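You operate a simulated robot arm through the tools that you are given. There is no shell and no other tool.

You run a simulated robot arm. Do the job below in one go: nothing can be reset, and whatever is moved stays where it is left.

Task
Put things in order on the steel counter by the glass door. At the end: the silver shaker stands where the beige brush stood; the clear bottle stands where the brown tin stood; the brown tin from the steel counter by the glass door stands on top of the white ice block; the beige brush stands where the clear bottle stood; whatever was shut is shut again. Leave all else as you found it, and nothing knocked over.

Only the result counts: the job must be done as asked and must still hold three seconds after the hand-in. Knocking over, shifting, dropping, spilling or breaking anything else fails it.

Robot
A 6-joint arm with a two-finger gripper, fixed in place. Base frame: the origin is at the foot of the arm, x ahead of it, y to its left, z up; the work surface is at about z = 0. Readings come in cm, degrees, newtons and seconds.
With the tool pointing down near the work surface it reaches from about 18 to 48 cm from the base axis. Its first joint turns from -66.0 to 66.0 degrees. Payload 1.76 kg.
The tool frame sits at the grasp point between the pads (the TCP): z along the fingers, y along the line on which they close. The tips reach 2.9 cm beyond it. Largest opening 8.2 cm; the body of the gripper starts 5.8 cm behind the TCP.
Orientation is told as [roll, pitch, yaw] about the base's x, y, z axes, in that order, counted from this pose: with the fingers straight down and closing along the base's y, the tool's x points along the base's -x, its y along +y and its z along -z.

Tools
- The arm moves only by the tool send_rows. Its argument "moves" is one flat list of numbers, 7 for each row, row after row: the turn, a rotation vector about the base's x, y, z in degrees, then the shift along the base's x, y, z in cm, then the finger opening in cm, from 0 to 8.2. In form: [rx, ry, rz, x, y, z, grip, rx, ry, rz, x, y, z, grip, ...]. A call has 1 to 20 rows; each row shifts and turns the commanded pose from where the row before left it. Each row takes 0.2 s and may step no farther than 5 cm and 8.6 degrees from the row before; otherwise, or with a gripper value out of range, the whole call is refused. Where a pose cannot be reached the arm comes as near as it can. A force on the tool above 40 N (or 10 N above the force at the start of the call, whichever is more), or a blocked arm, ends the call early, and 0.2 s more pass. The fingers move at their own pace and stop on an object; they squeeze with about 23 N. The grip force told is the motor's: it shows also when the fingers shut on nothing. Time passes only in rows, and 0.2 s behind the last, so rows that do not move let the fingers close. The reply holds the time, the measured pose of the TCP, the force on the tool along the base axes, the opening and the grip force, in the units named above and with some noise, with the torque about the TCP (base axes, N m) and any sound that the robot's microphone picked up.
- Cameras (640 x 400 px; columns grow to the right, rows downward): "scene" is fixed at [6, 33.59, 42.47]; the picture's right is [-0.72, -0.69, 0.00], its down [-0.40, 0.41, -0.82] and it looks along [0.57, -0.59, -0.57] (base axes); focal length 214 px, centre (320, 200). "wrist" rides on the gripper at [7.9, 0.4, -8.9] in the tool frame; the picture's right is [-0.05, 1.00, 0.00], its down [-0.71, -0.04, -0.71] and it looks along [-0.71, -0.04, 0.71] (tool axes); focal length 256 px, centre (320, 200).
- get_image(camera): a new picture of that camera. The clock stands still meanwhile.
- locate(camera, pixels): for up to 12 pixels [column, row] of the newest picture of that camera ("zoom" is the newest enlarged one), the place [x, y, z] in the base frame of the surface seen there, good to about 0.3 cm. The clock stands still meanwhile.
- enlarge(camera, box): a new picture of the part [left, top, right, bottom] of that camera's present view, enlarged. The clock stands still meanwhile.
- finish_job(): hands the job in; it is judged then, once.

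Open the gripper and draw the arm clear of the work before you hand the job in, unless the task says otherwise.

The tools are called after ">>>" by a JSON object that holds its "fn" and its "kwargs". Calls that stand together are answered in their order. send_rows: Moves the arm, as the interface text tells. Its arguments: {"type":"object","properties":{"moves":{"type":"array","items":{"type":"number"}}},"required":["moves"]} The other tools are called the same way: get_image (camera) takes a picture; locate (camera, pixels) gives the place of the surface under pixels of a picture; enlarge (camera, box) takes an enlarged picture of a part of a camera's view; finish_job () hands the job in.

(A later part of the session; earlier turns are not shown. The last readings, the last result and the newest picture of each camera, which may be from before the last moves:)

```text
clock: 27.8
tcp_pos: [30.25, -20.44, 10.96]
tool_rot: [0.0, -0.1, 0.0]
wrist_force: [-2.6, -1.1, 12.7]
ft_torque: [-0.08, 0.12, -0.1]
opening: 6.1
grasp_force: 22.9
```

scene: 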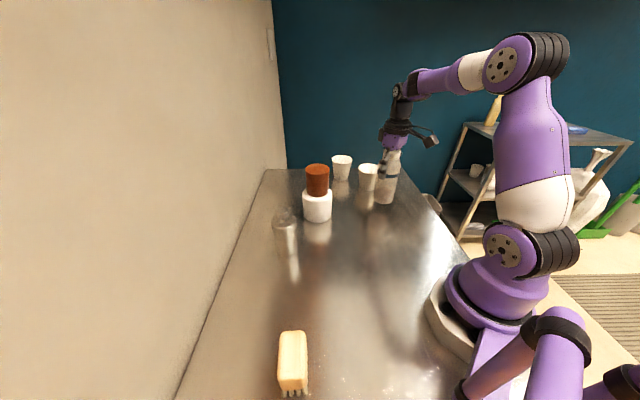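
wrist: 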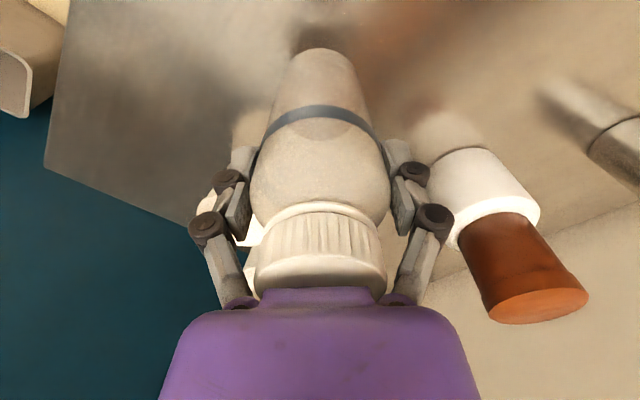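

Contact with 12.7 N. I ease up slightly and open the fingers in stages.

>>> {"fn": "send_rows", "kwargs": {"moves": [0, 0, 0, 0, 0, 0.06, 4.5, 0, 0, 0, 0, 0, 0, 6.1, 0, 0, 0, 0, 0, 0, 6.5, 0, 0, 0, 0, 0, 0, 7.3, 0, 0, 0, 0, 0, 0, 8.2, 0, 0, 0, 0, 0, 0, 8.2]}}

>>> {"fn": "get_image", "kwargs": {"camera": "wrist"}}

>>> {"fn": "enlarge", "kwargs": {"camera": "scene", "box": [340, 140, 430, 230]}}

```text
clock: 29.2
tcp_pos: [30.2, -20.48, 11.02]
tool_rot: [0.1, -0.1, 0.0]
wrist_force: [0.4, -0.4, 0.3]
ft_torque: [-0.01, -0.01, -0.01]
opening: 8.19
grasp_force: 0.0
```

```text
taken
```

wrist: 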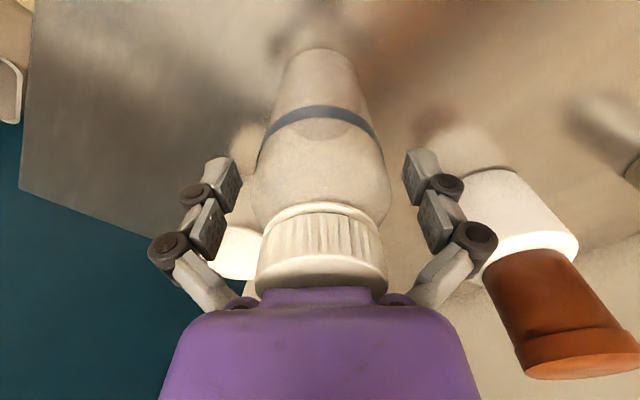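

```text
4.44 times, centred on (385, 185) of scene
```

zoom: 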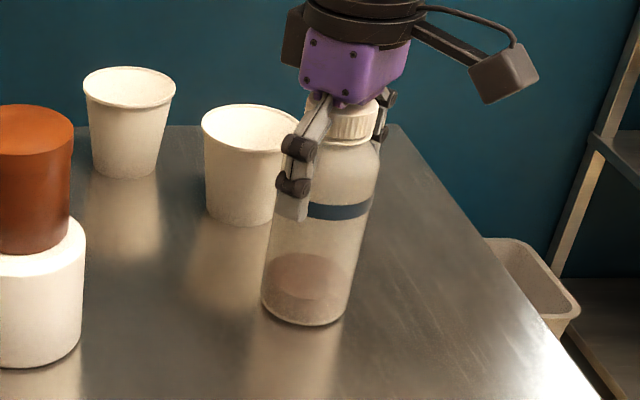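

The bottle stands where the tin was. I rise straight up clear of it, then swing over toward the brush while turning the tool to yaw -42° so the fingers will close across the brush's short side.

>>> {"fn": "send_rows", "kwargs": {"moves": [0, 0, 0, 0, 0, 1, 8.2, 0, 0, 0, 0, 0, 3, 8.2, 0, 0, 0, 0, 0, 3.5, 8.2, 0, 0, 0, 0, 0, 3, 8.2, 0, 0, -3.82, -1.18, 4.35, 0, 8.2, 0, 0, -3.82, -1.18, 4.35, 0, 8.2, 0, 0, -3.82, -1.18, 4.35, 0, 8.2, 0, 0, -3.82, -1.18, 4.35, 0, 8.2, 0, 0, -3.82, -1.18, 4.35, 0, 8.2, 0, 0, -3.82, -1.18, 4.35, 0, 8.2, 0, 0, -3.82, -1.18, 4.35, 0, 8.2, 0, 0, -3.82, -1.18, 4.35, 0, 8.2, 0, 0, -3.82, -1.18, 4.35, 0, 8.2, 0, 0, -3.82, -1.18, 4.35, 0, 8.2, 0, 0, -3.82, -1.18, 4.35, 0, 8.2, 0, 0, 0, 0, 0, 0, 8.2, 0, 0, 0, 0, 0, 0, 8.2]}}

>>> {"fn": "get_image", "kwargs": {"camera": "wrist"}}

>>> {"fn": "get_image", "kwargs": {"camera": "scene"}}

```text
clock: 32.8
tcp_pos: [17.3, 27.54, 21.56]
tool_rot: [0.2, -0.1, -42.1]
wrist_force: [0.3, -0.3, 0.3]
ft_torque: [-0.02, 0.01, 0.01]
opening: 8.2
grasp_force: 0.2
```

```text
taken
```

wrist: 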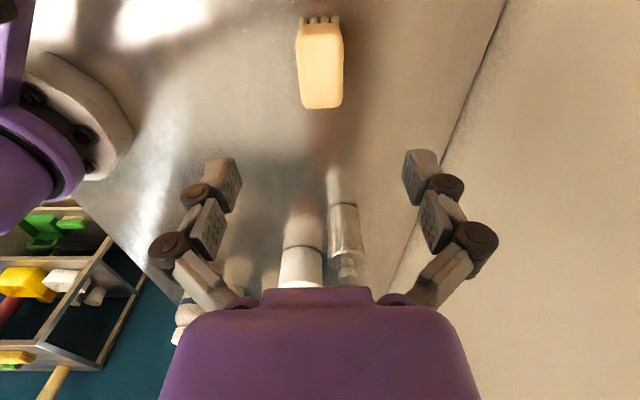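

```text
taken
```

scene: 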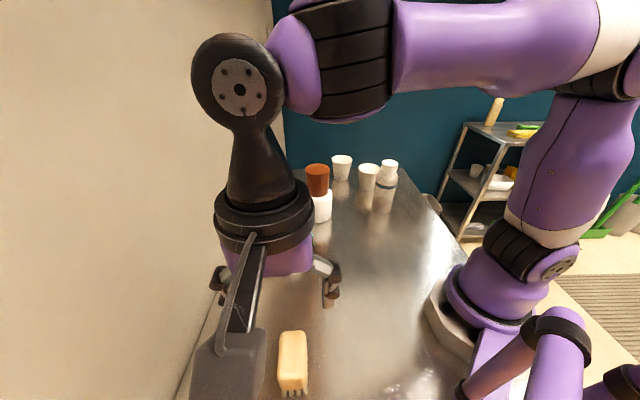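

The pose was reached with yaw -42.1°. The brush is at (320,62) in the wrist view, almost aligned. I enlarge it to measure its centre and angle.

>>> {"fn": "enlarge", "kwargs": {"camera": "wrist", "box": [270, 5, 370, 120]}}

>>> {"fn": "locate", "kwargs": {"camera": "wrist", "pixels": [[320, 65], [301, 30], [340, 30], [304, 60], [339, 60], [305, 100], [338, 98], [308, 18], [334, 18], [321, 40], [321, 90]]}}

```text
3.48 times, centred on (320, 62) of wrist
```

zoom: 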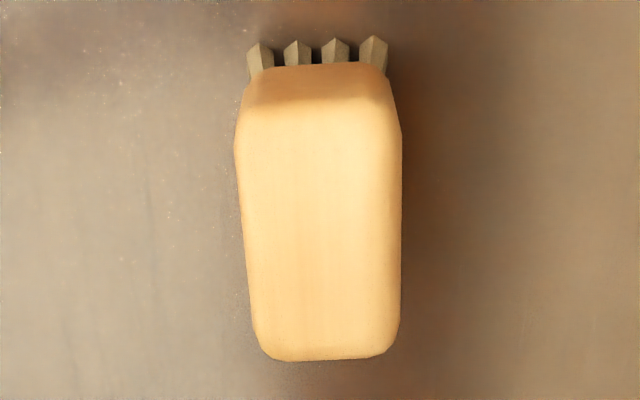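

```text
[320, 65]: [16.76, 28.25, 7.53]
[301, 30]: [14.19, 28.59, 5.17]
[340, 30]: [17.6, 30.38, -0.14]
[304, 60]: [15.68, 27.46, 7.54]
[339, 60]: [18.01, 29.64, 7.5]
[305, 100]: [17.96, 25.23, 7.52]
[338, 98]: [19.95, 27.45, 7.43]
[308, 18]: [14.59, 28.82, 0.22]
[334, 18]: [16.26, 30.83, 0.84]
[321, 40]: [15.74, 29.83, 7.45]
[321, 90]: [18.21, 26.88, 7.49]
```

The tool is right above the brush centre (about (17.3,27.55)), aligned within 1°; width about 3.8 cm, top at 7.5. I descend to z≈5.6 with open fingers.

>>> {"fn": "send_rows", "kwargs": {"moves": [0, 0, 0, 0, 0, -4, 8.2, 0, 0, 0, 0, 0, -4, 8.2, 0, 0, 0, 0, 0, -3.5, 8.2, 0, 0, 0, 0, 0, -2.5, 8.2, 0, 0, 0, 0, 0, -1.2, 8.2, 0, 0, 0, 0, 0, -0.7, 8.2, 0, 0, 0, 0, 0, 0, 8.2]}}

>>> {"fn": "get_image", "kwargs": {"camera": "wrist"}}

>>> {"fn": "get_image", "kwargs": {"camera": "scene"}}

```text
clock: 34.4
tcp_pos: [17.36, 27.33, 5.48]
tool_rot: [0.1, -0.1, -41.9]
wrist_force: [0.3, -0.1, 0.7]
ft_torque: [0.01, -0.03, 0.01]
opening: 8.2
grasp_force: 0.1
```

```text
taken
```

wrist: 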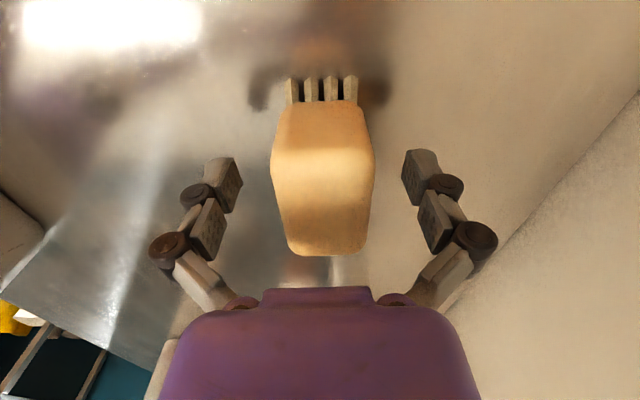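

```text
taken
```

scene: 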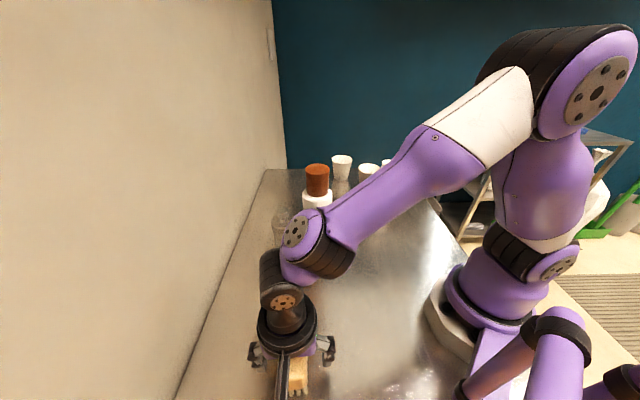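

The brush (271–375) is centred between the fingers within about 0.1 cm. I close on it.

>>> {"fn": "send_rows", "kwargs": {"moves": [0, 0, 0, 0.03, 0.03, 0, 8.2, 0, 0, 0, 0, 0, 0, 6, 0, 0, 0, 0, 0, 0, 4.2, 0, 0, 0, 0, 0, 0, 2.5, 0, 0, 0, 0, 0, 0, 2.5, 0, 0, 0, 0, 0, 0, 2.5]}}

>>> {"fn": "get_image", "kwargs": {"camera": "wrist"}}

```text
clock: 35.8
tcp_pos: [17.32, 27.41, 5.48]
tool_rot: [0.1, -0.1, -42.0]
wrist_force: [-1.1, -0.2, 5.2]
ft_torque: [-0.04, 0.01, 0.01]
opening: 3.94
grasp_force: 22.8
```

```text
taken
```

wrist: 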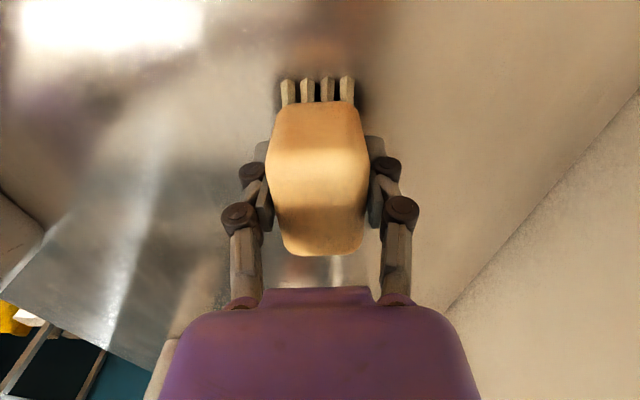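

Opening 3.94 at 23 N; the brush is held. I lift it a little and check.

>>> {"fn": "send_rows", "kwargs": {"moves": [0, 0, 0, 0, 0, 0.3, 2.5, 0, 0, 0, 0, 0, 0.7, 2.5, 0, 0, 0, 0, 0, 1.5, 2.5, 0, 0, 0, 0, 0, 2.0, 2.5, 0, 0, 0, 0, 0, 0, 2.5]}}

>>> {"fn": "get_image", "kwargs": {"camera": "wrist"}}

>>> {"fn": "get_image", "kwargs": {"camera": "scene"}}

```text
clock: 37.0
tcp_pos: [17.2, 27.39, 10.12]
tool_rot: [0.2, -0.1, -41.9]
wrist_force: [-0.2, -0.1, -0.3]
ft_torque: [-0.01, -0.01, 0.01]
opening: 3.93
grasp_force: 22.8
```

```text
taken
```

wrist: 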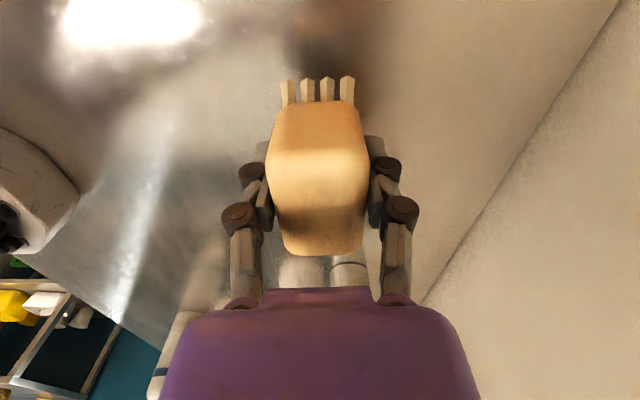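

```text
taken
```

scene: 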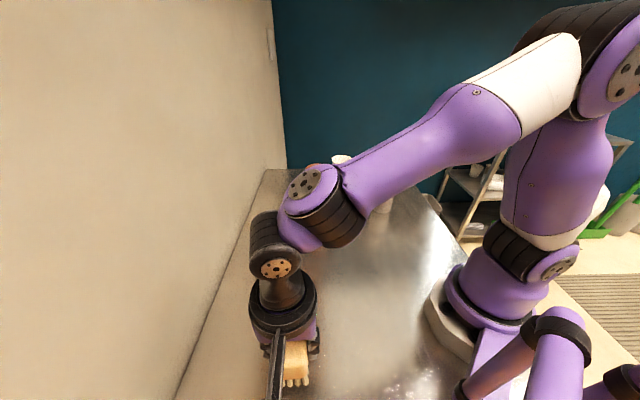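

The brush hangs level with its bottom about 4.5 cm up. I carry it to above the bottle's former place at about (28.8,18.95).

>>> {"fn": "send_rows", "kwargs": {"moves": [0, 0, 0, 2.3, -1.7, 0, 2.5, 0, 0, 0, 3.0, -2.2, 0, 2.5, 0, 0, 0, 3.0, -2.2, 0, 2.5, 0, 0, 0, 2.1, -1.6, 0, 2.5, 0, 0, 0, 1.1, -0.8, 0, 2.5, 0, 0, 0, 0, 0, 0, 2.5, 0, 0, 0, 0, 0, 0, 2.5]}}

>>> {"fn": "get_image", "kwargs": {"camera": "wrist"}}

>>> {"fn": "get_image", "kwargs": {"camera": "scene"}}

```text
clock: 38.6
tcp_pos: [28.71, 19.05, 10.11]
tool_rot: [0.1, -0.1, -42.0]
wrist_force: [0.5, -0.6, -0.9]
ft_torque: [0.01, -0.01, -0.01]
opening: 3.92
grasp_force: 23.1
```

```text
taken
```

wrist: 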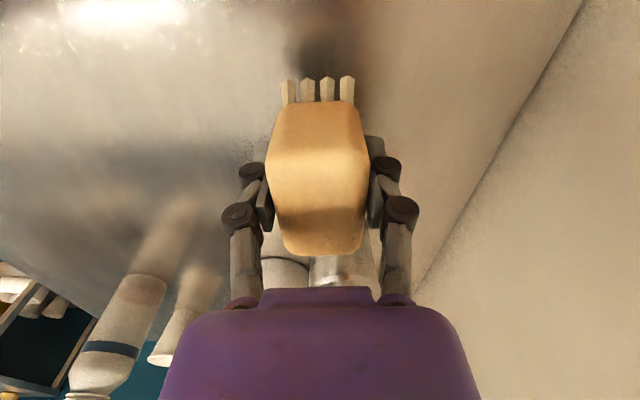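

```text
taken
```

scene: 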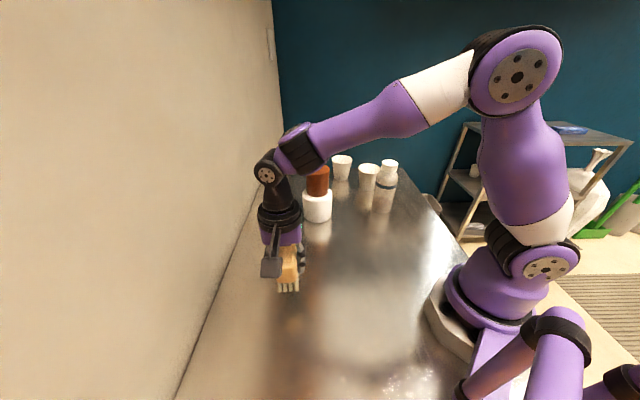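

TCP is at (28.7,19.05), with the shaker about 11 cm beyond. I lower the brush to just above the counter.

>>> {"fn": "send_rows", "kwargs": {"moves": [0, 0, 0, 0.05, -0.05, -1.3, 2.5, 0, 0, 0, 0, 0, -1.3, 2.5, 0, 0, 0, 0, 0, -1.0, 2.5, 0, 0, 0, 0, 0, -0.5, 2.5, 0, 0, 0, 0, 0, -0.2, 2.5, 0, 0, 0, 0, 0, 0, 2.5]}}

>>> {"fn": "enlarge", "kwargs": {"camera": "scene", "box": [220, 200, 360, 330]}}

```text
clock: 40.0
tcp_pos: [28.94, 19.03, 5.75]
tool_rot: [0.1, -0.1, -42.0]
wrist_force: [-0.6, -0.1, -1.8]
ft_torque: [0.03, -0.02, 0.01]
opening: 3.93
grasp_force: 23.0
```

```text
3.08 times, centred on (290, 265) of scene
```

zoom: 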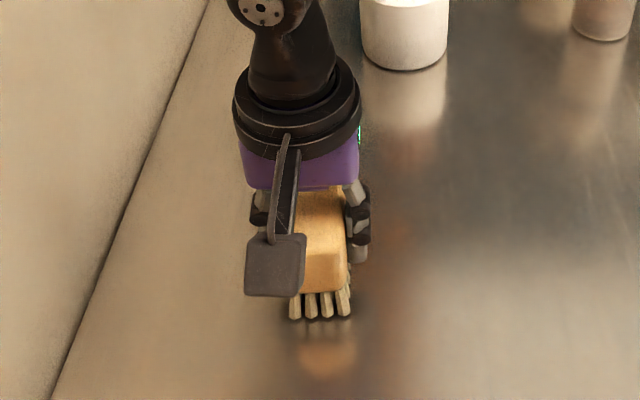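

The bristles hover just above the counter. I creep down until contact.

>>> {"fn": "send_rows", "kwargs": {"moves": [0, 0, 0, 0, 0, -0.1, 2.5, 0, 0, 0, 0, 0, -0.1, 2.5, 0, 0, 0, 0, 0, 0, 2.5]}}

```text
clock: 40.8
tcp_pos: [28.88, 19.0, 5.5]
tool_rot: [0.0, -0.1, -42.0]
wrist_force: [-0.2, 0.2, -1.4]
ft_torque: [-0.02, 0.02, 0.0]
opening: 3.93
grasp_force: 23.4
```

No contact yet; I step down another 0.1 cm.

>>> {"fn": "send_rows", "kwargs": {"moves": [0, 0, 0, 0, 0, -0.1, 2.5, 0, 0, 0, 0, 0, 0, 2.5]}}

```text
clock: 41.4
tcp_pos: [28.93, 18.88, 5.47]
tool_rot: [0.1, -0.1, -41.9]
wrist_force: [-1.0, -2.2, 10.2]
ft_torque: [-0.08, 0.12, 0.01]
opening: 3.93
grasp_force: 22.5
```

Contact (10 N upward). I ease up a hair, open the fingers in stages and check the brush stands.

>>> {"fn": "send_rows", "kwargs": {"moves": [0, 0, 0, 0, 0, 0.05, 2.5, 0, 0, 0, 0, 0, 0, 4.0, 0, 0, 0, 0, 0, 0, 4.6, 0, 0, 0, 0, 0, 0, 6, 0, 0, 0, 0, 0, 0, 8.2, 0, 0, 0, 0, 0, 0, 8.2]}}

>>> {"fn": "get_image", "kwargs": {"camera": "wrist"}}

```text
clock: 42.8
tcp_pos: [28.92, 18.99, 5.57]
tool_rot: [0.1, -0.1, -42.0]
wrist_force: [0.9, 0.0, 0.5]
ft_torque: [0.01, -0.02, -0.02]
opening: 8.2
grasp_force: 0.1
```

```text
taken
```

wrist: 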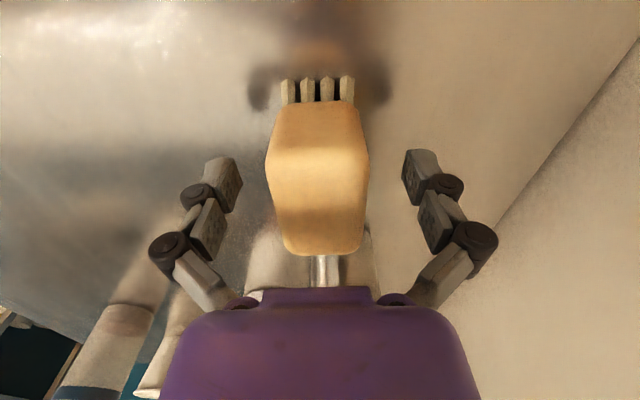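

The brush stands released. I rise straight up, turn the tool back to yaw 0 and move to a viewing pose for the shaker.

>>> {"fn": "send_rows", "kwargs": {"moves": [0, 0, 0, 0, 0, 1, 8.2, 0, 0, 0, 0, 0, 3.5, 8.2, 0, 0, 0, 0, 0, 4, 8.2, 0, 0, 0, 0, 0, 4, 8.2, 0, 0, 0, 0, 0, 4, 8.2, 0, 0, 8.4, -0.2, -1.4, 0, 8.2, 0, 0, 8.4, -0.2, -1.4, 0, 8.2, 0, 0, 8.4, -0.2, -1.4, 0, 8.2, 0, 0, 8.4, -0.2, -1.4, 0, 8.2, 0, 0, 8.4, -0.2, -1.4, 0, 8.2, 0, 0, 0, 0, 0, 0, 8.2, 0, 0, 0, 0, 0, 0, 8.2]}}

>>> {"fn": "get_image", "kwargs": {"camera": "wrist"}}

>>> {"fn": "get_image", "kwargs": {"camera": "scene"}}

```text
clock: 45.4
tcp_pos: [27.86, 11.8, 21.99]
tool_rot: [0.0, -0.1, 0.0]
wrist_force: [-0.1, -0.6, 0.5]
ft_torque: [0.02, 0.01, 0.02]
opening: 8.21
grasp_force: 0.1
```

```text
taken
```

wrist: 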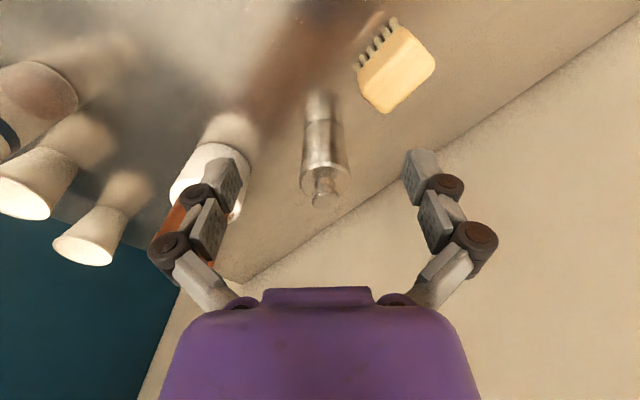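

```text
taken
```

scene: 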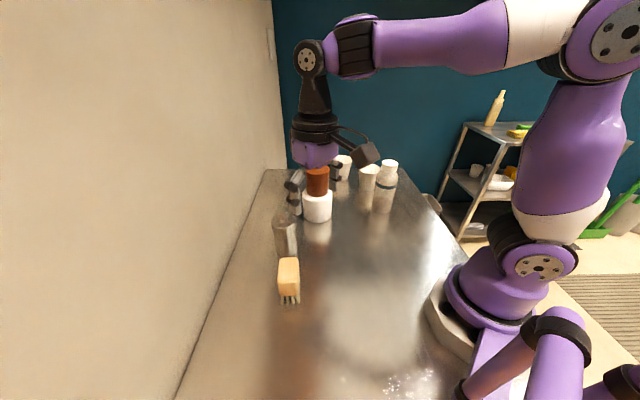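

The brush stands in the bottle's old place. The shaker is at (324,160) in the wrist view; I enlarge it and locate knob, lid and body points.

>>> {"fn": "enlarge", "kwargs": {"camera": "wrist", "box": [270, 80, 380, 225]}}

>>> {"fn": "locate", "kwargs": {"camera": "wrist", "pixels": [[326, 204], [310, 175], [344, 175], [324, 168], [324, 160], [324, 140], [323, 125], [303, 183], [348, 180], [310, 199], [342, 195]]}}

>>> {"fn": "enlarge", "kwargs": {"camera": "scene", "box": [260, 195, 320, 310]}}

>>> {"fn": "locate", "kwargs": {"camera": "zoom", "pixels": [[320, 60], [310, 85], [260, 90], [350, 90], [310, 150], [310, 190]]}}

```text
2.76 times, centred on (325, 152) of wrist
```

zoom: 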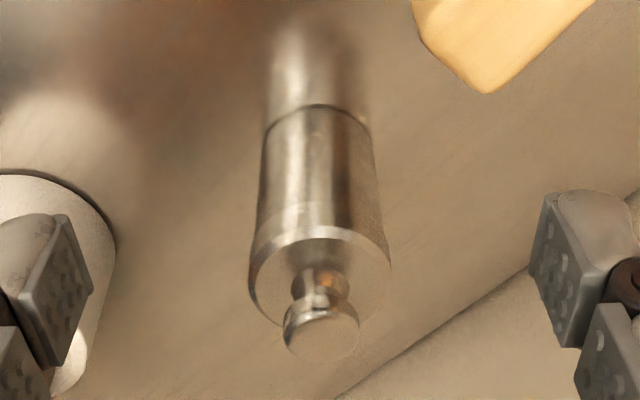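

```text
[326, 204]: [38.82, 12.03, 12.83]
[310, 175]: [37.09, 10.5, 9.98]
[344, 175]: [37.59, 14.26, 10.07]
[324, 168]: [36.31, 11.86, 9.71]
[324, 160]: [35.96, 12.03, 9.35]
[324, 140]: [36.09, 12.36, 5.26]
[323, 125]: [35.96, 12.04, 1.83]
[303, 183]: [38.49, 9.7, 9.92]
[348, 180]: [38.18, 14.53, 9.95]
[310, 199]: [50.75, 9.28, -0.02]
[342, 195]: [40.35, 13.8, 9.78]
```

```text
3.48 times, centred on (290, 252) of scene
```

zoom: 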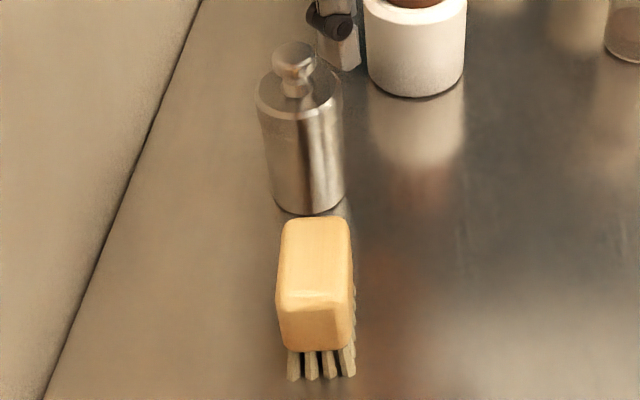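

```text
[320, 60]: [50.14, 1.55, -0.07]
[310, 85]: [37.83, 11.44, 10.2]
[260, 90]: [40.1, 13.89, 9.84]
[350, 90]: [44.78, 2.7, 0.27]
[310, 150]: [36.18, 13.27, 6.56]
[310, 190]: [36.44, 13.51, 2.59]
```

Shaker centre is about (38.4,11.9), body about 5.5 cm wide, knob top 12.9. I move over it and lower to z≈15.5 to check centring.

>>> {"fn": "send_rows", "kwargs": {"moves": [0, 0, 0, 3.5, 0.03, 0, 8.2, 0, 0, 0, 3.5, 0.03, 0, 8.2, 0, 0, 0, 3.5, 0.04, 0, 8.2, 0, 0, 0, 0, 0, -3.5, 8.2, 0, 0, 0, 0, 0, -3.0, 8.2, 0, 0, 0, 0, 0, 0, 8.2]}}

>>> {"fn": "get_image", "kwargs": {"camera": "wrist"}}

```text
clock: 46.8
tcp_pos: [38.28, 12.16, 15.57]
tool_rot: [0.2, -0.1, 0.0]
wrist_force: [-0.7, 0.6, -0.8]
ft_torque: [-0.01, -0.01, -0.02]
opening: 8.22
grasp_force: 0.1
```

```text
taken
```

wrist: 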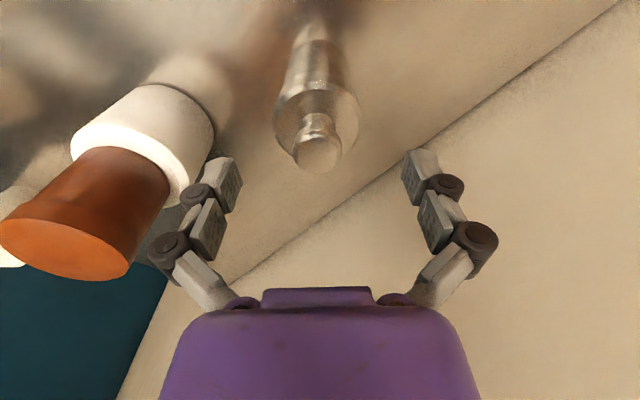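

The shaker (lid 275–359) is about 3 px left of the finger centre. I zoom to check the fore-aft offset too.

>>> {"fn": "enlarge", "kwargs": {"camera": "wrist", "box": [260, 20, 380, 180]}}

>>> {"fn": "locate", "kwargs": {"camera": "zoom", "pixels": [[310, 165], [240, 200], [390, 200], [310, 340], [313, 375], [310, 60], [310, 110], [270, 250], [360, 250]]}}

```text
2.50 times, centred on (320, 100) of wrist
```

zoom: 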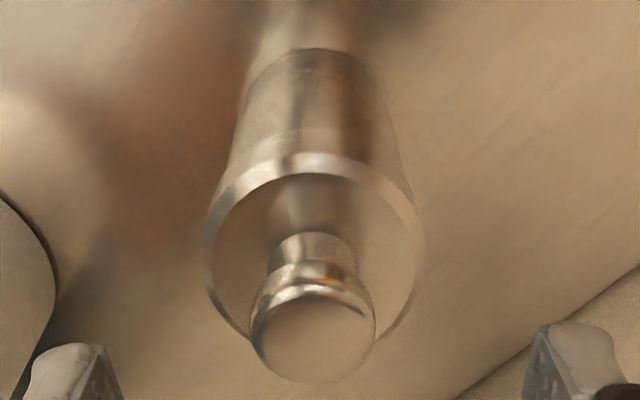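

```text
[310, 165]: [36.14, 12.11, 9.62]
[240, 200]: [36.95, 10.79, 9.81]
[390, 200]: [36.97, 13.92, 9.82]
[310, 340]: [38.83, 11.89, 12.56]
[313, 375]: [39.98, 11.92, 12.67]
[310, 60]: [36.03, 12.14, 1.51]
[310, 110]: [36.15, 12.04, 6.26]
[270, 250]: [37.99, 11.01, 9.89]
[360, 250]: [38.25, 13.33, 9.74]
```

The shaker centre is about (38.5,11.9) in the tool's terms. I correct by (+0.1,-0.17) and descend to z≈7.6 around the body, then look.

>>> {"fn": "send_rows", "kwargs": {"moves": [0, 0, 0, 0.1, -0.17, 0, 8.2, 0, 0, 0, 0, 0, -2.5, 8.2, 0, 0, 0, 0, 0, -2.5, 8.2, 0, 0, 0, 0, 0, -1.7, 8.2, 0, 0, 0, 0, 0, -1.2, 8.2, 0, 0, 0, 0, 0, 0, 8.2]}}

>>> {"fn": "get_image", "kwargs": {"camera": "wrist"}}

>>> {"fn": "enlarge", "kwargs": {"camera": "scene", "box": [230, 130, 370, 310]}}

```text
clock: 48.2
tcp_pos: [38.43, 11.89, 7.5]
tool_rot: [0.2, -0.1, 0.0]
wrist_force: [0.3, -1.5, 0.7]
ft_torque: [-0.01, -0.02, -0.05]
opening: 8.21
grasp_force: 0.0
```

```text
taken
```

wrist: 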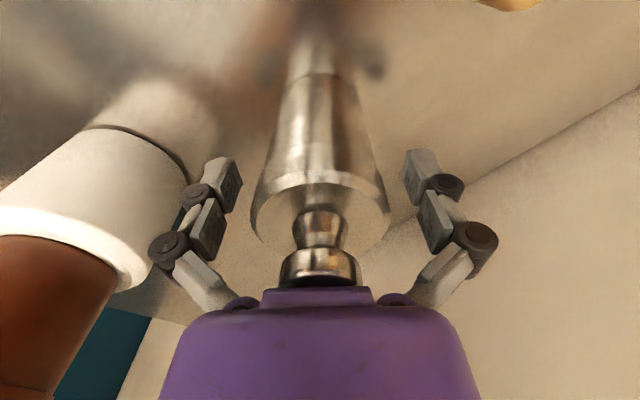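

```text
2.22 times, centred on (300, 220) of scene
```

zoom: 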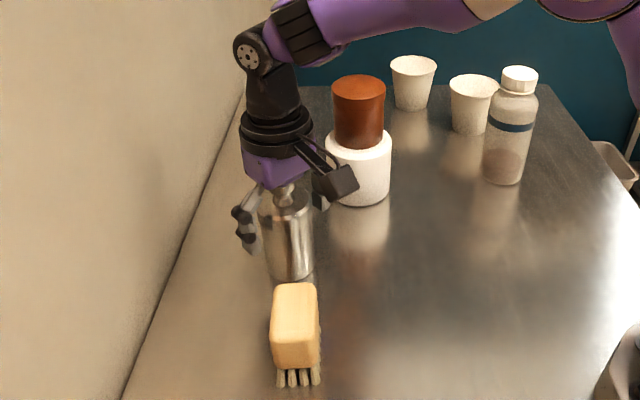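

The shaker (250–390) is now centred at column 320. I close on its body.

>>> {"fn": "send_rows", "kwargs": {"moves": [0, 0, 0, 0, 0, 0, 7, 0, 0, 0, 0, 0, 0, 5.8, 0, 0, 0, 0, 0, 0, 4.0, 0, 0, 0, 0, 0, 0, 4.0, 0, 0, 0, 0, 0, 0, 4.0]}}

>>> {"fn": "get_image", "kwargs": {"camera": "wrist"}}

```text
clock: 49.4
tcp_pos: [38.39, 11.87, 7.55]
tool_rot: [0.1, -0.1, 0.0]
wrist_force: [-2.5, -0.7, 10.1]
ft_torque: [-0.06, 0.03, -0.05]
opening: 6.01
grasp_force: 23.0
```

```text
taken
```

wrist: 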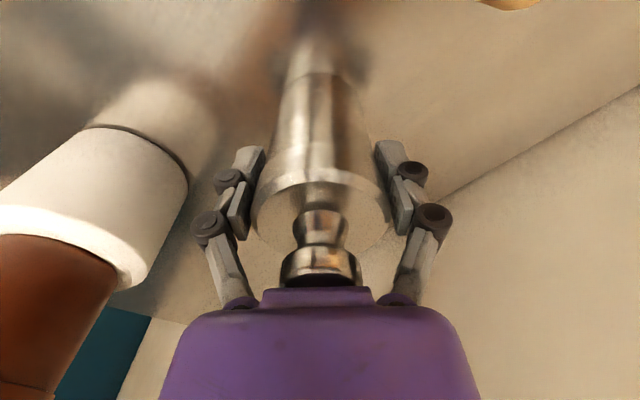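

Opening 6.01 at 23 N: the shaker is gripped. I lift a little and check the weight and slip.

>>> {"fn": "send_rows", "kwargs": {"moves": [0, 0, 0, 0, 0, 0.3, 4.0, 0, 0, 0, 0, 0, 0.5, 4.0, 0, 0, 0, 0, 0, 0.7, 4.0, 0, 0, 0, 0, 0, 0.5, 4.0, 0, 0, 0, 0, 0, 0, 4.0]}}

>>> {"fn": "get_image", "kwargs": {"camera": "wrist"}}

>>> {"fn": "enlarge", "kwargs": {"camera": "wrist", "box": [220, 30, 420, 300]}}

>>> {"fn": "locate", "kwargs": {"camera": "wrist", "pixels": [[320, 85], [320, 120], [320, 155], [262, 215], [378, 215], [255, 200], [385, 200], [320, 172], [285, 190], [355, 190], [320, 265]]}}

```text
clock: 50.6
tcp_pos: [38.47, 11.83, 9.59]
tool_rot: [0.1, -0.1, 0.0]
wrist_force: [-0.3, 0.6, -0.5]
ft_torque: [0.01, 0.01, 0.02]
opening: 5.98
grasp_force: 22.6
heard: snap
```

```text
taken
```

wrist: 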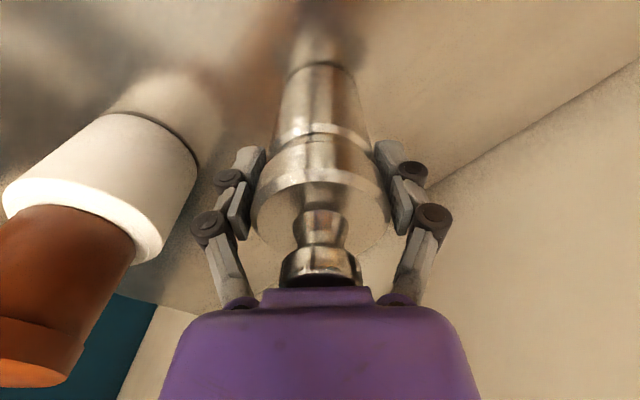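

```text
1.48 times, centred on (320, 165) of wrist
```

zoom: 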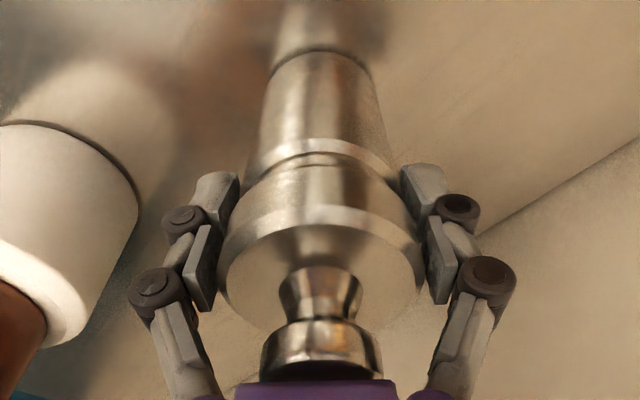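

```text
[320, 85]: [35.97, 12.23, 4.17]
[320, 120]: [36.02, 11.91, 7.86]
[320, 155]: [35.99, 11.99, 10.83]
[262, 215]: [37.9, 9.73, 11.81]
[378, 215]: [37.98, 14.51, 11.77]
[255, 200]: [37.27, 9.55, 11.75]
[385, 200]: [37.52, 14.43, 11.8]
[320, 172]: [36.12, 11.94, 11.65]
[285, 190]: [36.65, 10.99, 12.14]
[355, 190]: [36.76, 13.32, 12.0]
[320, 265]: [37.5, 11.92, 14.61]
```

A "snap" was heard: the lid has come loose from the shaker body. I stop and look closely at what is being held, from both cameras.

>>> {"fn": "enlarge", "kwargs": {"camera": "wrist", "box": [245, 50, 395, 200]}}

>>> {"fn": "get_image", "kwargs": {"camera": "scene"}}

>>> {"fn": "enlarge", "kwargs": {"camera": "scene", "box": [255, 190, 325, 270]}}

>>> {"fn": "locate", "kwargs": {"camera": "zoom", "pixels": [[270, 120], [270, 150], [270, 180], [280, 220], [280, 250], [280, 280], [300, 310], [270, 100]]}}

```text
2.67 times, centred on (320, 125) of wrist
```

zoom: 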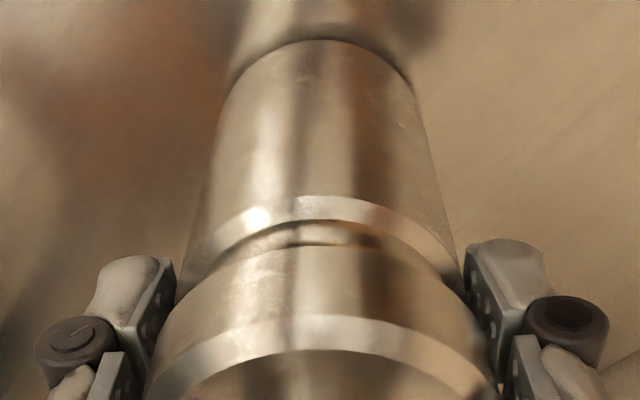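

```text
taken
```

scene: 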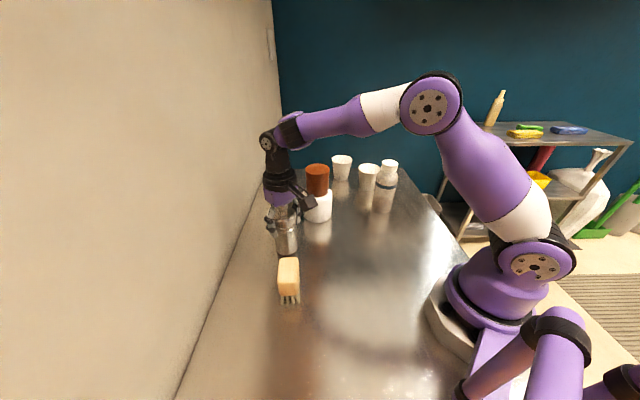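

```text
5.00 times, centred on (290, 230) of scene
```

zoom: 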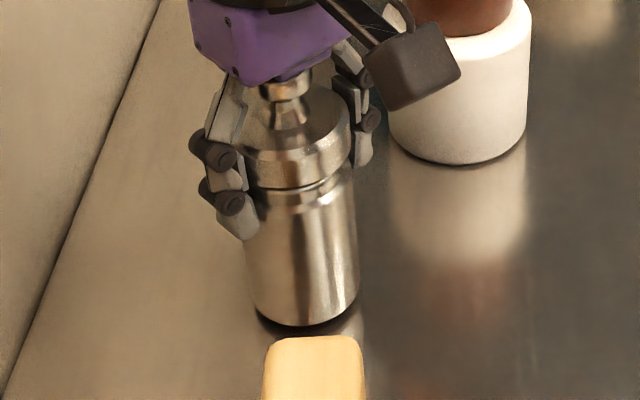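

```text
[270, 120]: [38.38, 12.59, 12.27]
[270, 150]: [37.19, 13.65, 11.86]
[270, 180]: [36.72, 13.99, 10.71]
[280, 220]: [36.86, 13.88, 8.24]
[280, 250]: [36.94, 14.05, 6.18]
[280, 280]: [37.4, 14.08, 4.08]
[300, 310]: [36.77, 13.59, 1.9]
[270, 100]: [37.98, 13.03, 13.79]
```

The body is still standing on the counter and only the lid (snap-on cap with knob) is in the grip, lifted 2.04 cm: the top piece must go back on. I lower it straight down the same distance, slowly at the end, to press it shut.

>>> {"fn": "send_rows", "kwargs": {"moves": [0, 0, 0, 0, 0, -0.6, 4.0, 0, 0, 0, 0, 0, -0.6, 4.0, 0, 0, 0, 0, 0, -0.4, 4.0, 0, 0, 0, 0, 0, -0.2, 4.0, 0, 0, 0, 0, 0, 0, 4.0]}}

```text
clock: 51.8
tcp_pos: [38.48, 11.84, 7.69]
tool_rot: [0.2, -0.1, 0.0]
wrist_force: [-0.8, -0.3, 1.1]
ft_torque: [0.0, -0.03, 0.03]
opening: 5.98
grasp_force: 23.8
```

The lid is almost down (force still small). I press further in 0.1 cm steps and listen for the snap.

>>> {"fn": "send_rows", "kwargs": {"moves": [0, 0, 0, 0, 0, -0.1, 4.0, 0, 0, 0, 0, 0, -0.1, 4.0, 0, 0, 0, 0, 0, 0, 4.0]}}

```text
clock: 52.6
tcp_pos: [38.47, 11.84, 7.54]
tool_rot: [0.1, -0.1, 0.1]
wrist_force: [1.0, 0.4, 1.2]
ft_torque: [0.04, -0.1, -0.02]
opening: 5.98
grasp_force: 22.5
```

At the original grip height now with barely any force and no snap yet. I press on in small steps.

>>> {"fn": "send_rows", "kwargs": {"moves": [0, 0, 0, 0, 0, -0.1, 4.0, 0, 0, 0, 0, 0, 0, 4.0]}}

>>> {"fn": "enlarge", "kwargs": {"camera": "wrist", "box": [245, 50, 395, 200]}}

>>> {"fn": "enlarge", "kwargs": {"camera": "scene", "box": [255, 190, 325, 270]}}

```text
clock: 53.2
tcp_pos: [38.45, 11.89, 7.46]
tool_rot: [0.1, -0.1, 0.0]
wrist_force: [-3.6, -4.4, 12.2]
ft_torque: [-0.05, 0.05, -0.05]
opening: 5.97
grasp_force: 23.0
heard: snap
```

```text
2.67 times, centred on (320, 125) of wrist
```

zoom: 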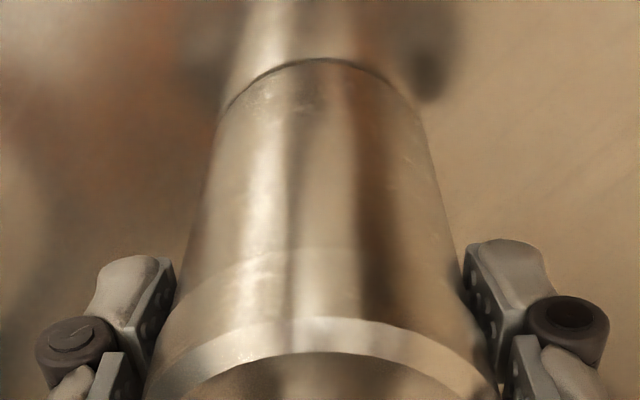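

```text
5.00 times, centred on (290, 230) of scene
```

zoom: 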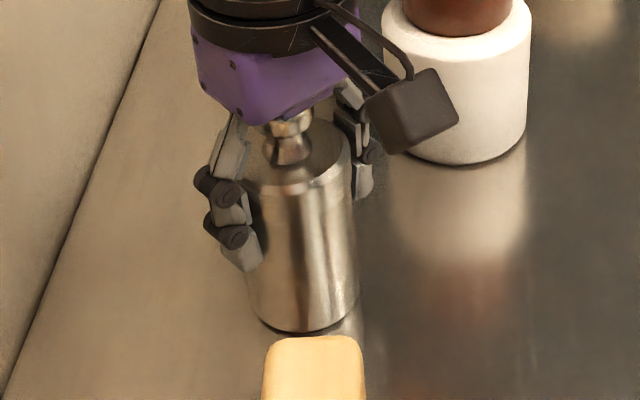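

Snap heard and the joint line is closed: the lid is shut again. I must not lift by the lid; I open the fingers gently and rise straight up to re-grip lower on the body.

>>> {"fn": "send_rows", "kwargs": {"moves": [0, 0, 0, 0, 0, 0.05, 4.0, 0, 0, 0, 0, 0, 0, 6.0, 0, 0, 0, 0, 0, 0, 6.5, 0, 0, 0, 0, 0, 0, 7.5, 0, 0, 0, 0, 0, 0, 8.2, 0, 0, 0, 0, 0, 0, 8.2]}}

>>> {"fn": "get_image", "kwargs": {"camera": "wrist"}}

>>> {"fn": "enlarge", "kwargs": {"camera": "scene", "box": [255, 190, 325, 270]}}

```text
clock: 54.6
tcp_pos: [38.46, 11.84, 7.5]
tool_rot: [0.1, -0.1, -0.1]
wrist_force: [-0.2, 1.1, 0.8]
ft_torque: [0.02, 0.01, -0.01]
opening: 8.19
grasp_force: 0.0
```

```text
taken
```

wrist: 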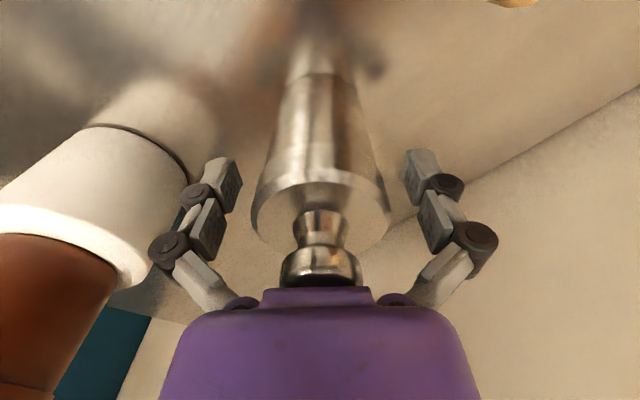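

```text
5.00 times, centred on (290, 230) of scene
```

zoom: 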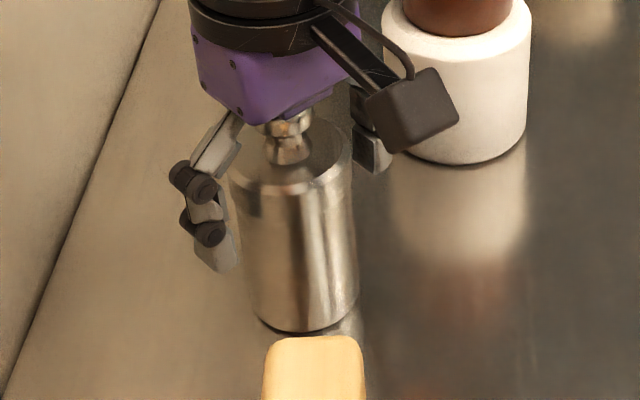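

Lid shut and the shaker is free. I rise straight up, draw back, and tilt the tool 35° (pointing forward-down) with yaw 17° so that the fingers can reach low on the body while the palm stays clear of the knob.

>>> {"fn": "send_rows", "kwargs": {"moves": [0, 0, 0, 0, 0, 1, 8.2, 0, 0, 0, 0, 0, 3.5, 8.2, 0, 0, 0, 0, 0, 4.5, 8.2, 0, 0, 0, 0, 0, 4.5, 8.2, 0, 0, 0, -3.5, -2, 0, 8.2, 0, 0, 0, -3.5, -2, 0, 8.2, 0, 0, 0, -3.5, -2, 0, 8.2, 0, -7, 0, 0, 0, 0, 8.2, 0, -7, 0, 0, 0, 0, 8.2, 0, -7, 0, 0, 0, 0, 8.2, 0, -7, 0, 0, 0, 0, 8.2, 0, -7, 0, 0, 0, 0, 8.2, 0, 0, 5.73, 0, 0, 0, 8.2, 0, 0, 5.73, 0, 0, 0, 8.2, 0, 0, 5.74, 0, 0, 0, 8.2, 0, 0, 0, 0, 0, 0, 8.2]}}

>>> {"fn": "get_image", "kwargs": {"camera": "wrist"}}

>>> {"fn": "get_image", "kwargs": {"camera": "scene"}}

```text
clock: 58.0
tcp_pos: [27.94, 5.81, 20.99]
tool_rot: [0.1, -35.1, 17.4]
wrist_force: [0.3, -0.4, 0.3]
ft_torque: [0.01, 0.0, 0.0]
opening: 8.19
grasp_force: 0.1
```

```text
taken
```

wrist: 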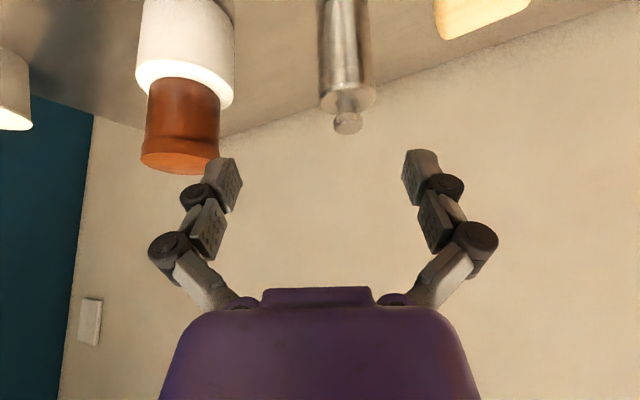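

```text
taken
```

scene: 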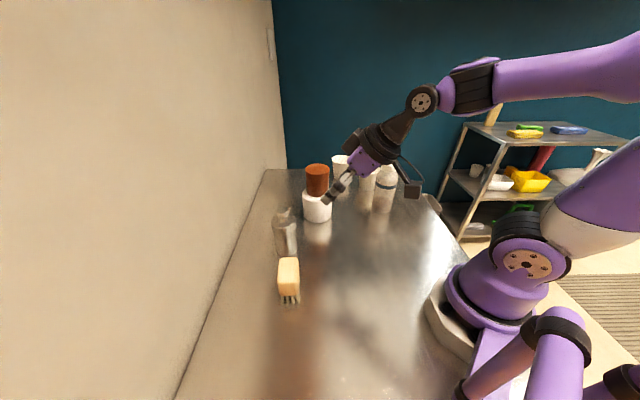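

The tilt was reached (-35.1°, yaw 17.4°). Before gripping, I test in the air that the same tilt can be reached at the brush's old place (17.35,27.55), with yaw 57.8°.

>>> {"fn": "send_rows", "kwargs": {"moves": [0, 0, 5.77, -1.56, 3.03, -0.4, 8.2, 0, 0, 5.77, -1.56, 3.03, -0.4, 8.2, 0, 0, 5.77, -1.56, 3.03, -0.4, 8.2, 0, 0, 5.77, -1.56, 3.03, -0.4, 8.2, 0, 0, 5.77, -1.56, 3.03, -0.4, 8.2, 0, 0, 5.77, -1.56, 3.03, -0.4, 8.2, 0, 0, 5.77, -1.56, 3.03, -0.4, 8.2, 0, 0, 0, 0, 0, -3.5, 8.2, 0, 0, 0, 0, 0, -3.5, 8.2, 0, 0, 0, 0, 0, -3.0, 8.2, 0, 0, 0, 0, 0, -2.0, 8.2, 0, 0, 0, 0, 0, 0, 8.2]}}

>>> {"fn": "get_image", "kwargs": {"camera": "wrist"}}

>>> {"fn": "get_image", "kwargs": {"camera": "scene"}}

```text
clock: 60.6
tcp_pos: [16.69, 27.02, 5.93]
tool_rot: [0.1, -35.1, 57.6]
wrist_force: [-0.4, -0.2, -0.4]
ft_torque: [0.05, 0.02, 0.01]
opening: 8.19
grasp_force: 0.0
```

```text
taken
```

wrist: 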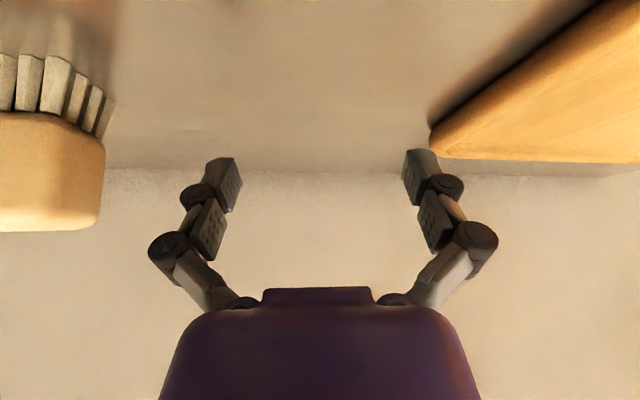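

```text
taken
```

scene: 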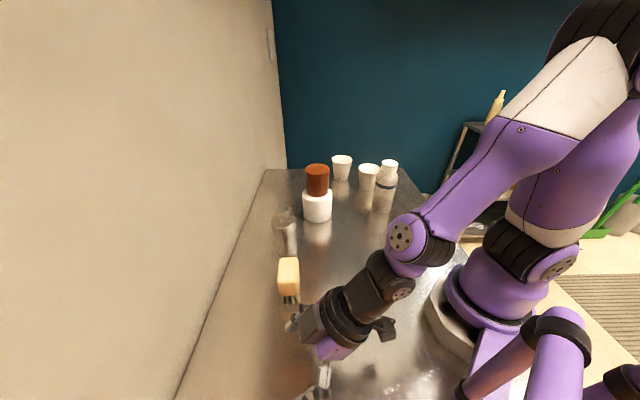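

The pose is reachable. A wooden slab shows at the right top of the wrist picture (540,80); I locate it to know whether it is near the placing spot.

>>> {"fn": "locate", "kwargs": {"camera": "wrist", "pixels": [[440, 152], [432, 128], [500, 100], [520, 158], [560, 60], [620, 20], [620, 150], [600, 165], [250, 165], [90, 150], [60, 90], [320, 100]]}}

```text
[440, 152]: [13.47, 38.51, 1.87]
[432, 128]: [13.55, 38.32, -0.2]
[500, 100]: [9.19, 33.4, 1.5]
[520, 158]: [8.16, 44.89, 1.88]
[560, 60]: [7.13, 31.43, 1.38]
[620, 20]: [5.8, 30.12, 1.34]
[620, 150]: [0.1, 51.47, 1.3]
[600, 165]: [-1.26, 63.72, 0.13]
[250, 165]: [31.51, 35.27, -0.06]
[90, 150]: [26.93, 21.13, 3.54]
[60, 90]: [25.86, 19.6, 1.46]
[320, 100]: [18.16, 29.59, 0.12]
```

That is a low wooden board beyond the edge at x−y side, about 10 cm from the spot, so it is no hindrance. I rise and go to the pre-approach pose behind and above the shaker, yaw back to 17.2°.

>>> {"fn": "send_rows", "kwargs": {"moves": [0, 0, 0, 0, 0, 3, 8.2, 0, 0, 0, 0, 0, 3.7, 8.2, 0, 0, 0, 0, 0, 3.7, 8.2, 0, 0, -6.73, 2.33, -2.92, 0.05, 8.2, 0, 0, -6.73, 2.33, -2.92, 0.05, 8.2, 0, 0, -6.73, 2.33, -2.92, 0.05, 8.2, 0, 0, -6.73, 2.33, -2.92, 0.05, 8.2, 0, 0, -6.73, 2.33, -2.92, 0.05, 8.2, 0, 0, -6.73, 2.33, -2.92, 0.05, 8.2, 0, 0, 0, 0, 0, 0, 8.2, 0, 0, 0, 0, 0, 0, 8.2]}}

>>> {"fn": "get_image", "kwargs": {"camera": "wrist"}}

>>> {"fn": "get_image", "kwargs": {"camera": "scene"}}

```text
clock: 63.0
tcp_pos: [31.08, 9.41, 16.7]
tool_rot: [0.1, -35.2, 17.2]
wrist_force: [-0.2, -0.6, 0.2]
ft_torque: [0.0, -0.01, 0.0]
opening: 8.2
grasp_force: 0.0
```

```text
taken
```

wrist: 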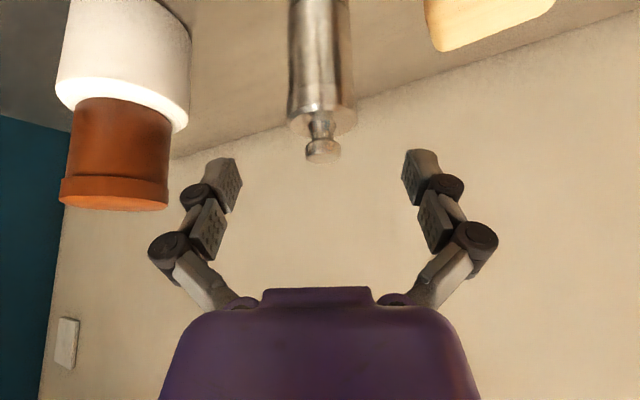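

```text
taken
```

scene: 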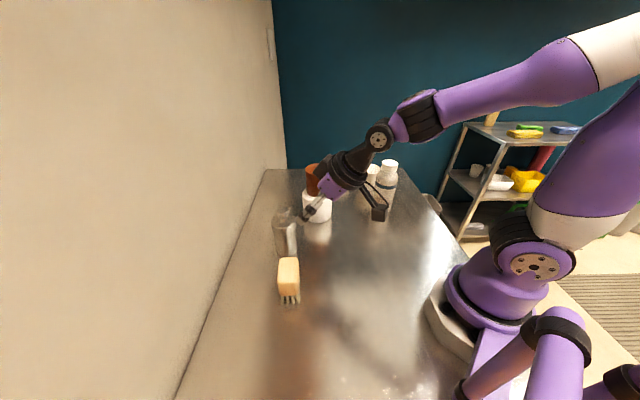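

The shaker (lid 287–357, centre ≈322) lines up with the finger centre. I advance 6 cm along the tool axis and check again.

>>> {"fn": "send_rows", "kwargs": {"moves": [0, 0, 0, 1.1, 0.34, -1.64, 8.2, 0, 0, 0, 1.1, 0.34, -1.64, 8.2, 0, 0, 0, 1.1, 0.34, -1.64, 8.2, 0, 0, 0, 0, 0, 0, 8.2]}}

>>> {"fn": "get_image", "kwargs": {"camera": "wrist"}}

```text
clock: 64.0
tcp_pos: [34.24, 10.56, 11.86]
tool_rot: [0.1, -35.1, 17.2]
wrist_force: [0.2, -0.1, 0.1]
ft_torque: [0.01, 0.02, 0.0]
opening: 8.21
grasp_force: 0.1
```

```text
taken
```

wrist: 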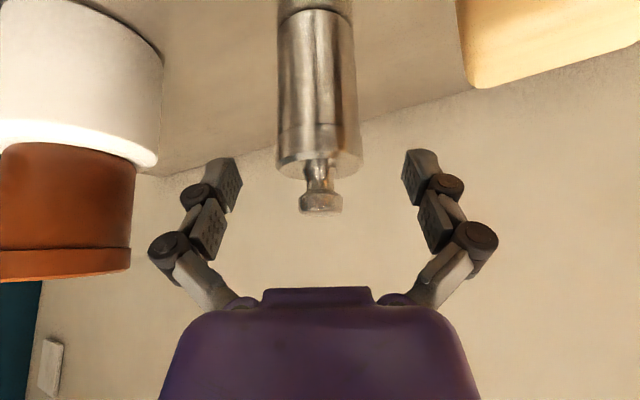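

Centred within 0.1 cm, and the joint line of the lid is at z≈8. I go the remaining distance along the axis to TCP (38.1,11.7,5.9), so the pads meet the body at z≈3.5–6.5.

>>> {"fn": "send_rows", "kwargs": {"moves": [0, 0, 0, 1.28, 0.39, -1.97, 8.2, 0, 0, 0, 1.28, 0.39, -1.97, 8.2, 0, 0, 0, 0.8, 0.25, -1.2, 8.2, 0, 0, 0, 0.47, 0.14, -0.75, 8.2, 0, 0, 0, 0, 0, 0, 8.2]}}

>>> {"fn": "get_image", "kwargs": {"camera": "wrist"}}

>>> {"fn": "get_image", "kwargs": {"camera": "scene"}}

>>> {"fn": "enlarge", "kwargs": {"camera": "scene", "box": [250, 180, 350, 280]}}

```text
clock: 65.2
tcp_pos: [38.15, 11.67, 6.04]
tool_rot: [0.1, -35.1, 17.1]
wrist_force: [0.8, -0.3, 0.5]
ft_torque: [0.02, 0.02, -0.03]
opening: 8.22
grasp_force: 0.0
```

```text
taken
```

wrist: 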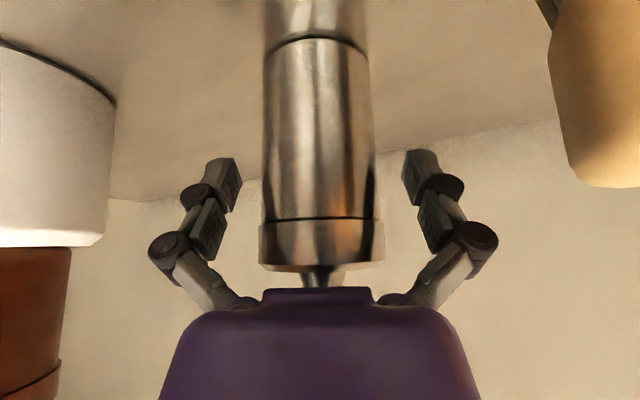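

```text
taken
```

scene: 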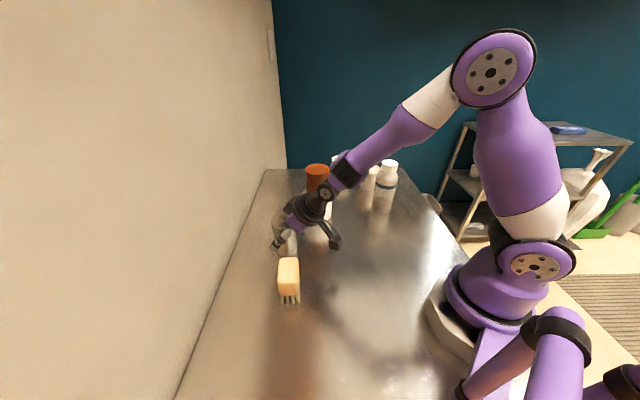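

```text
4.00 times, centred on (300, 230) of scene
```

zoom: 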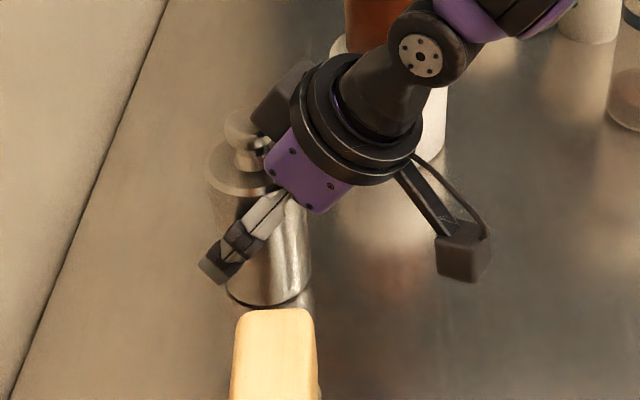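

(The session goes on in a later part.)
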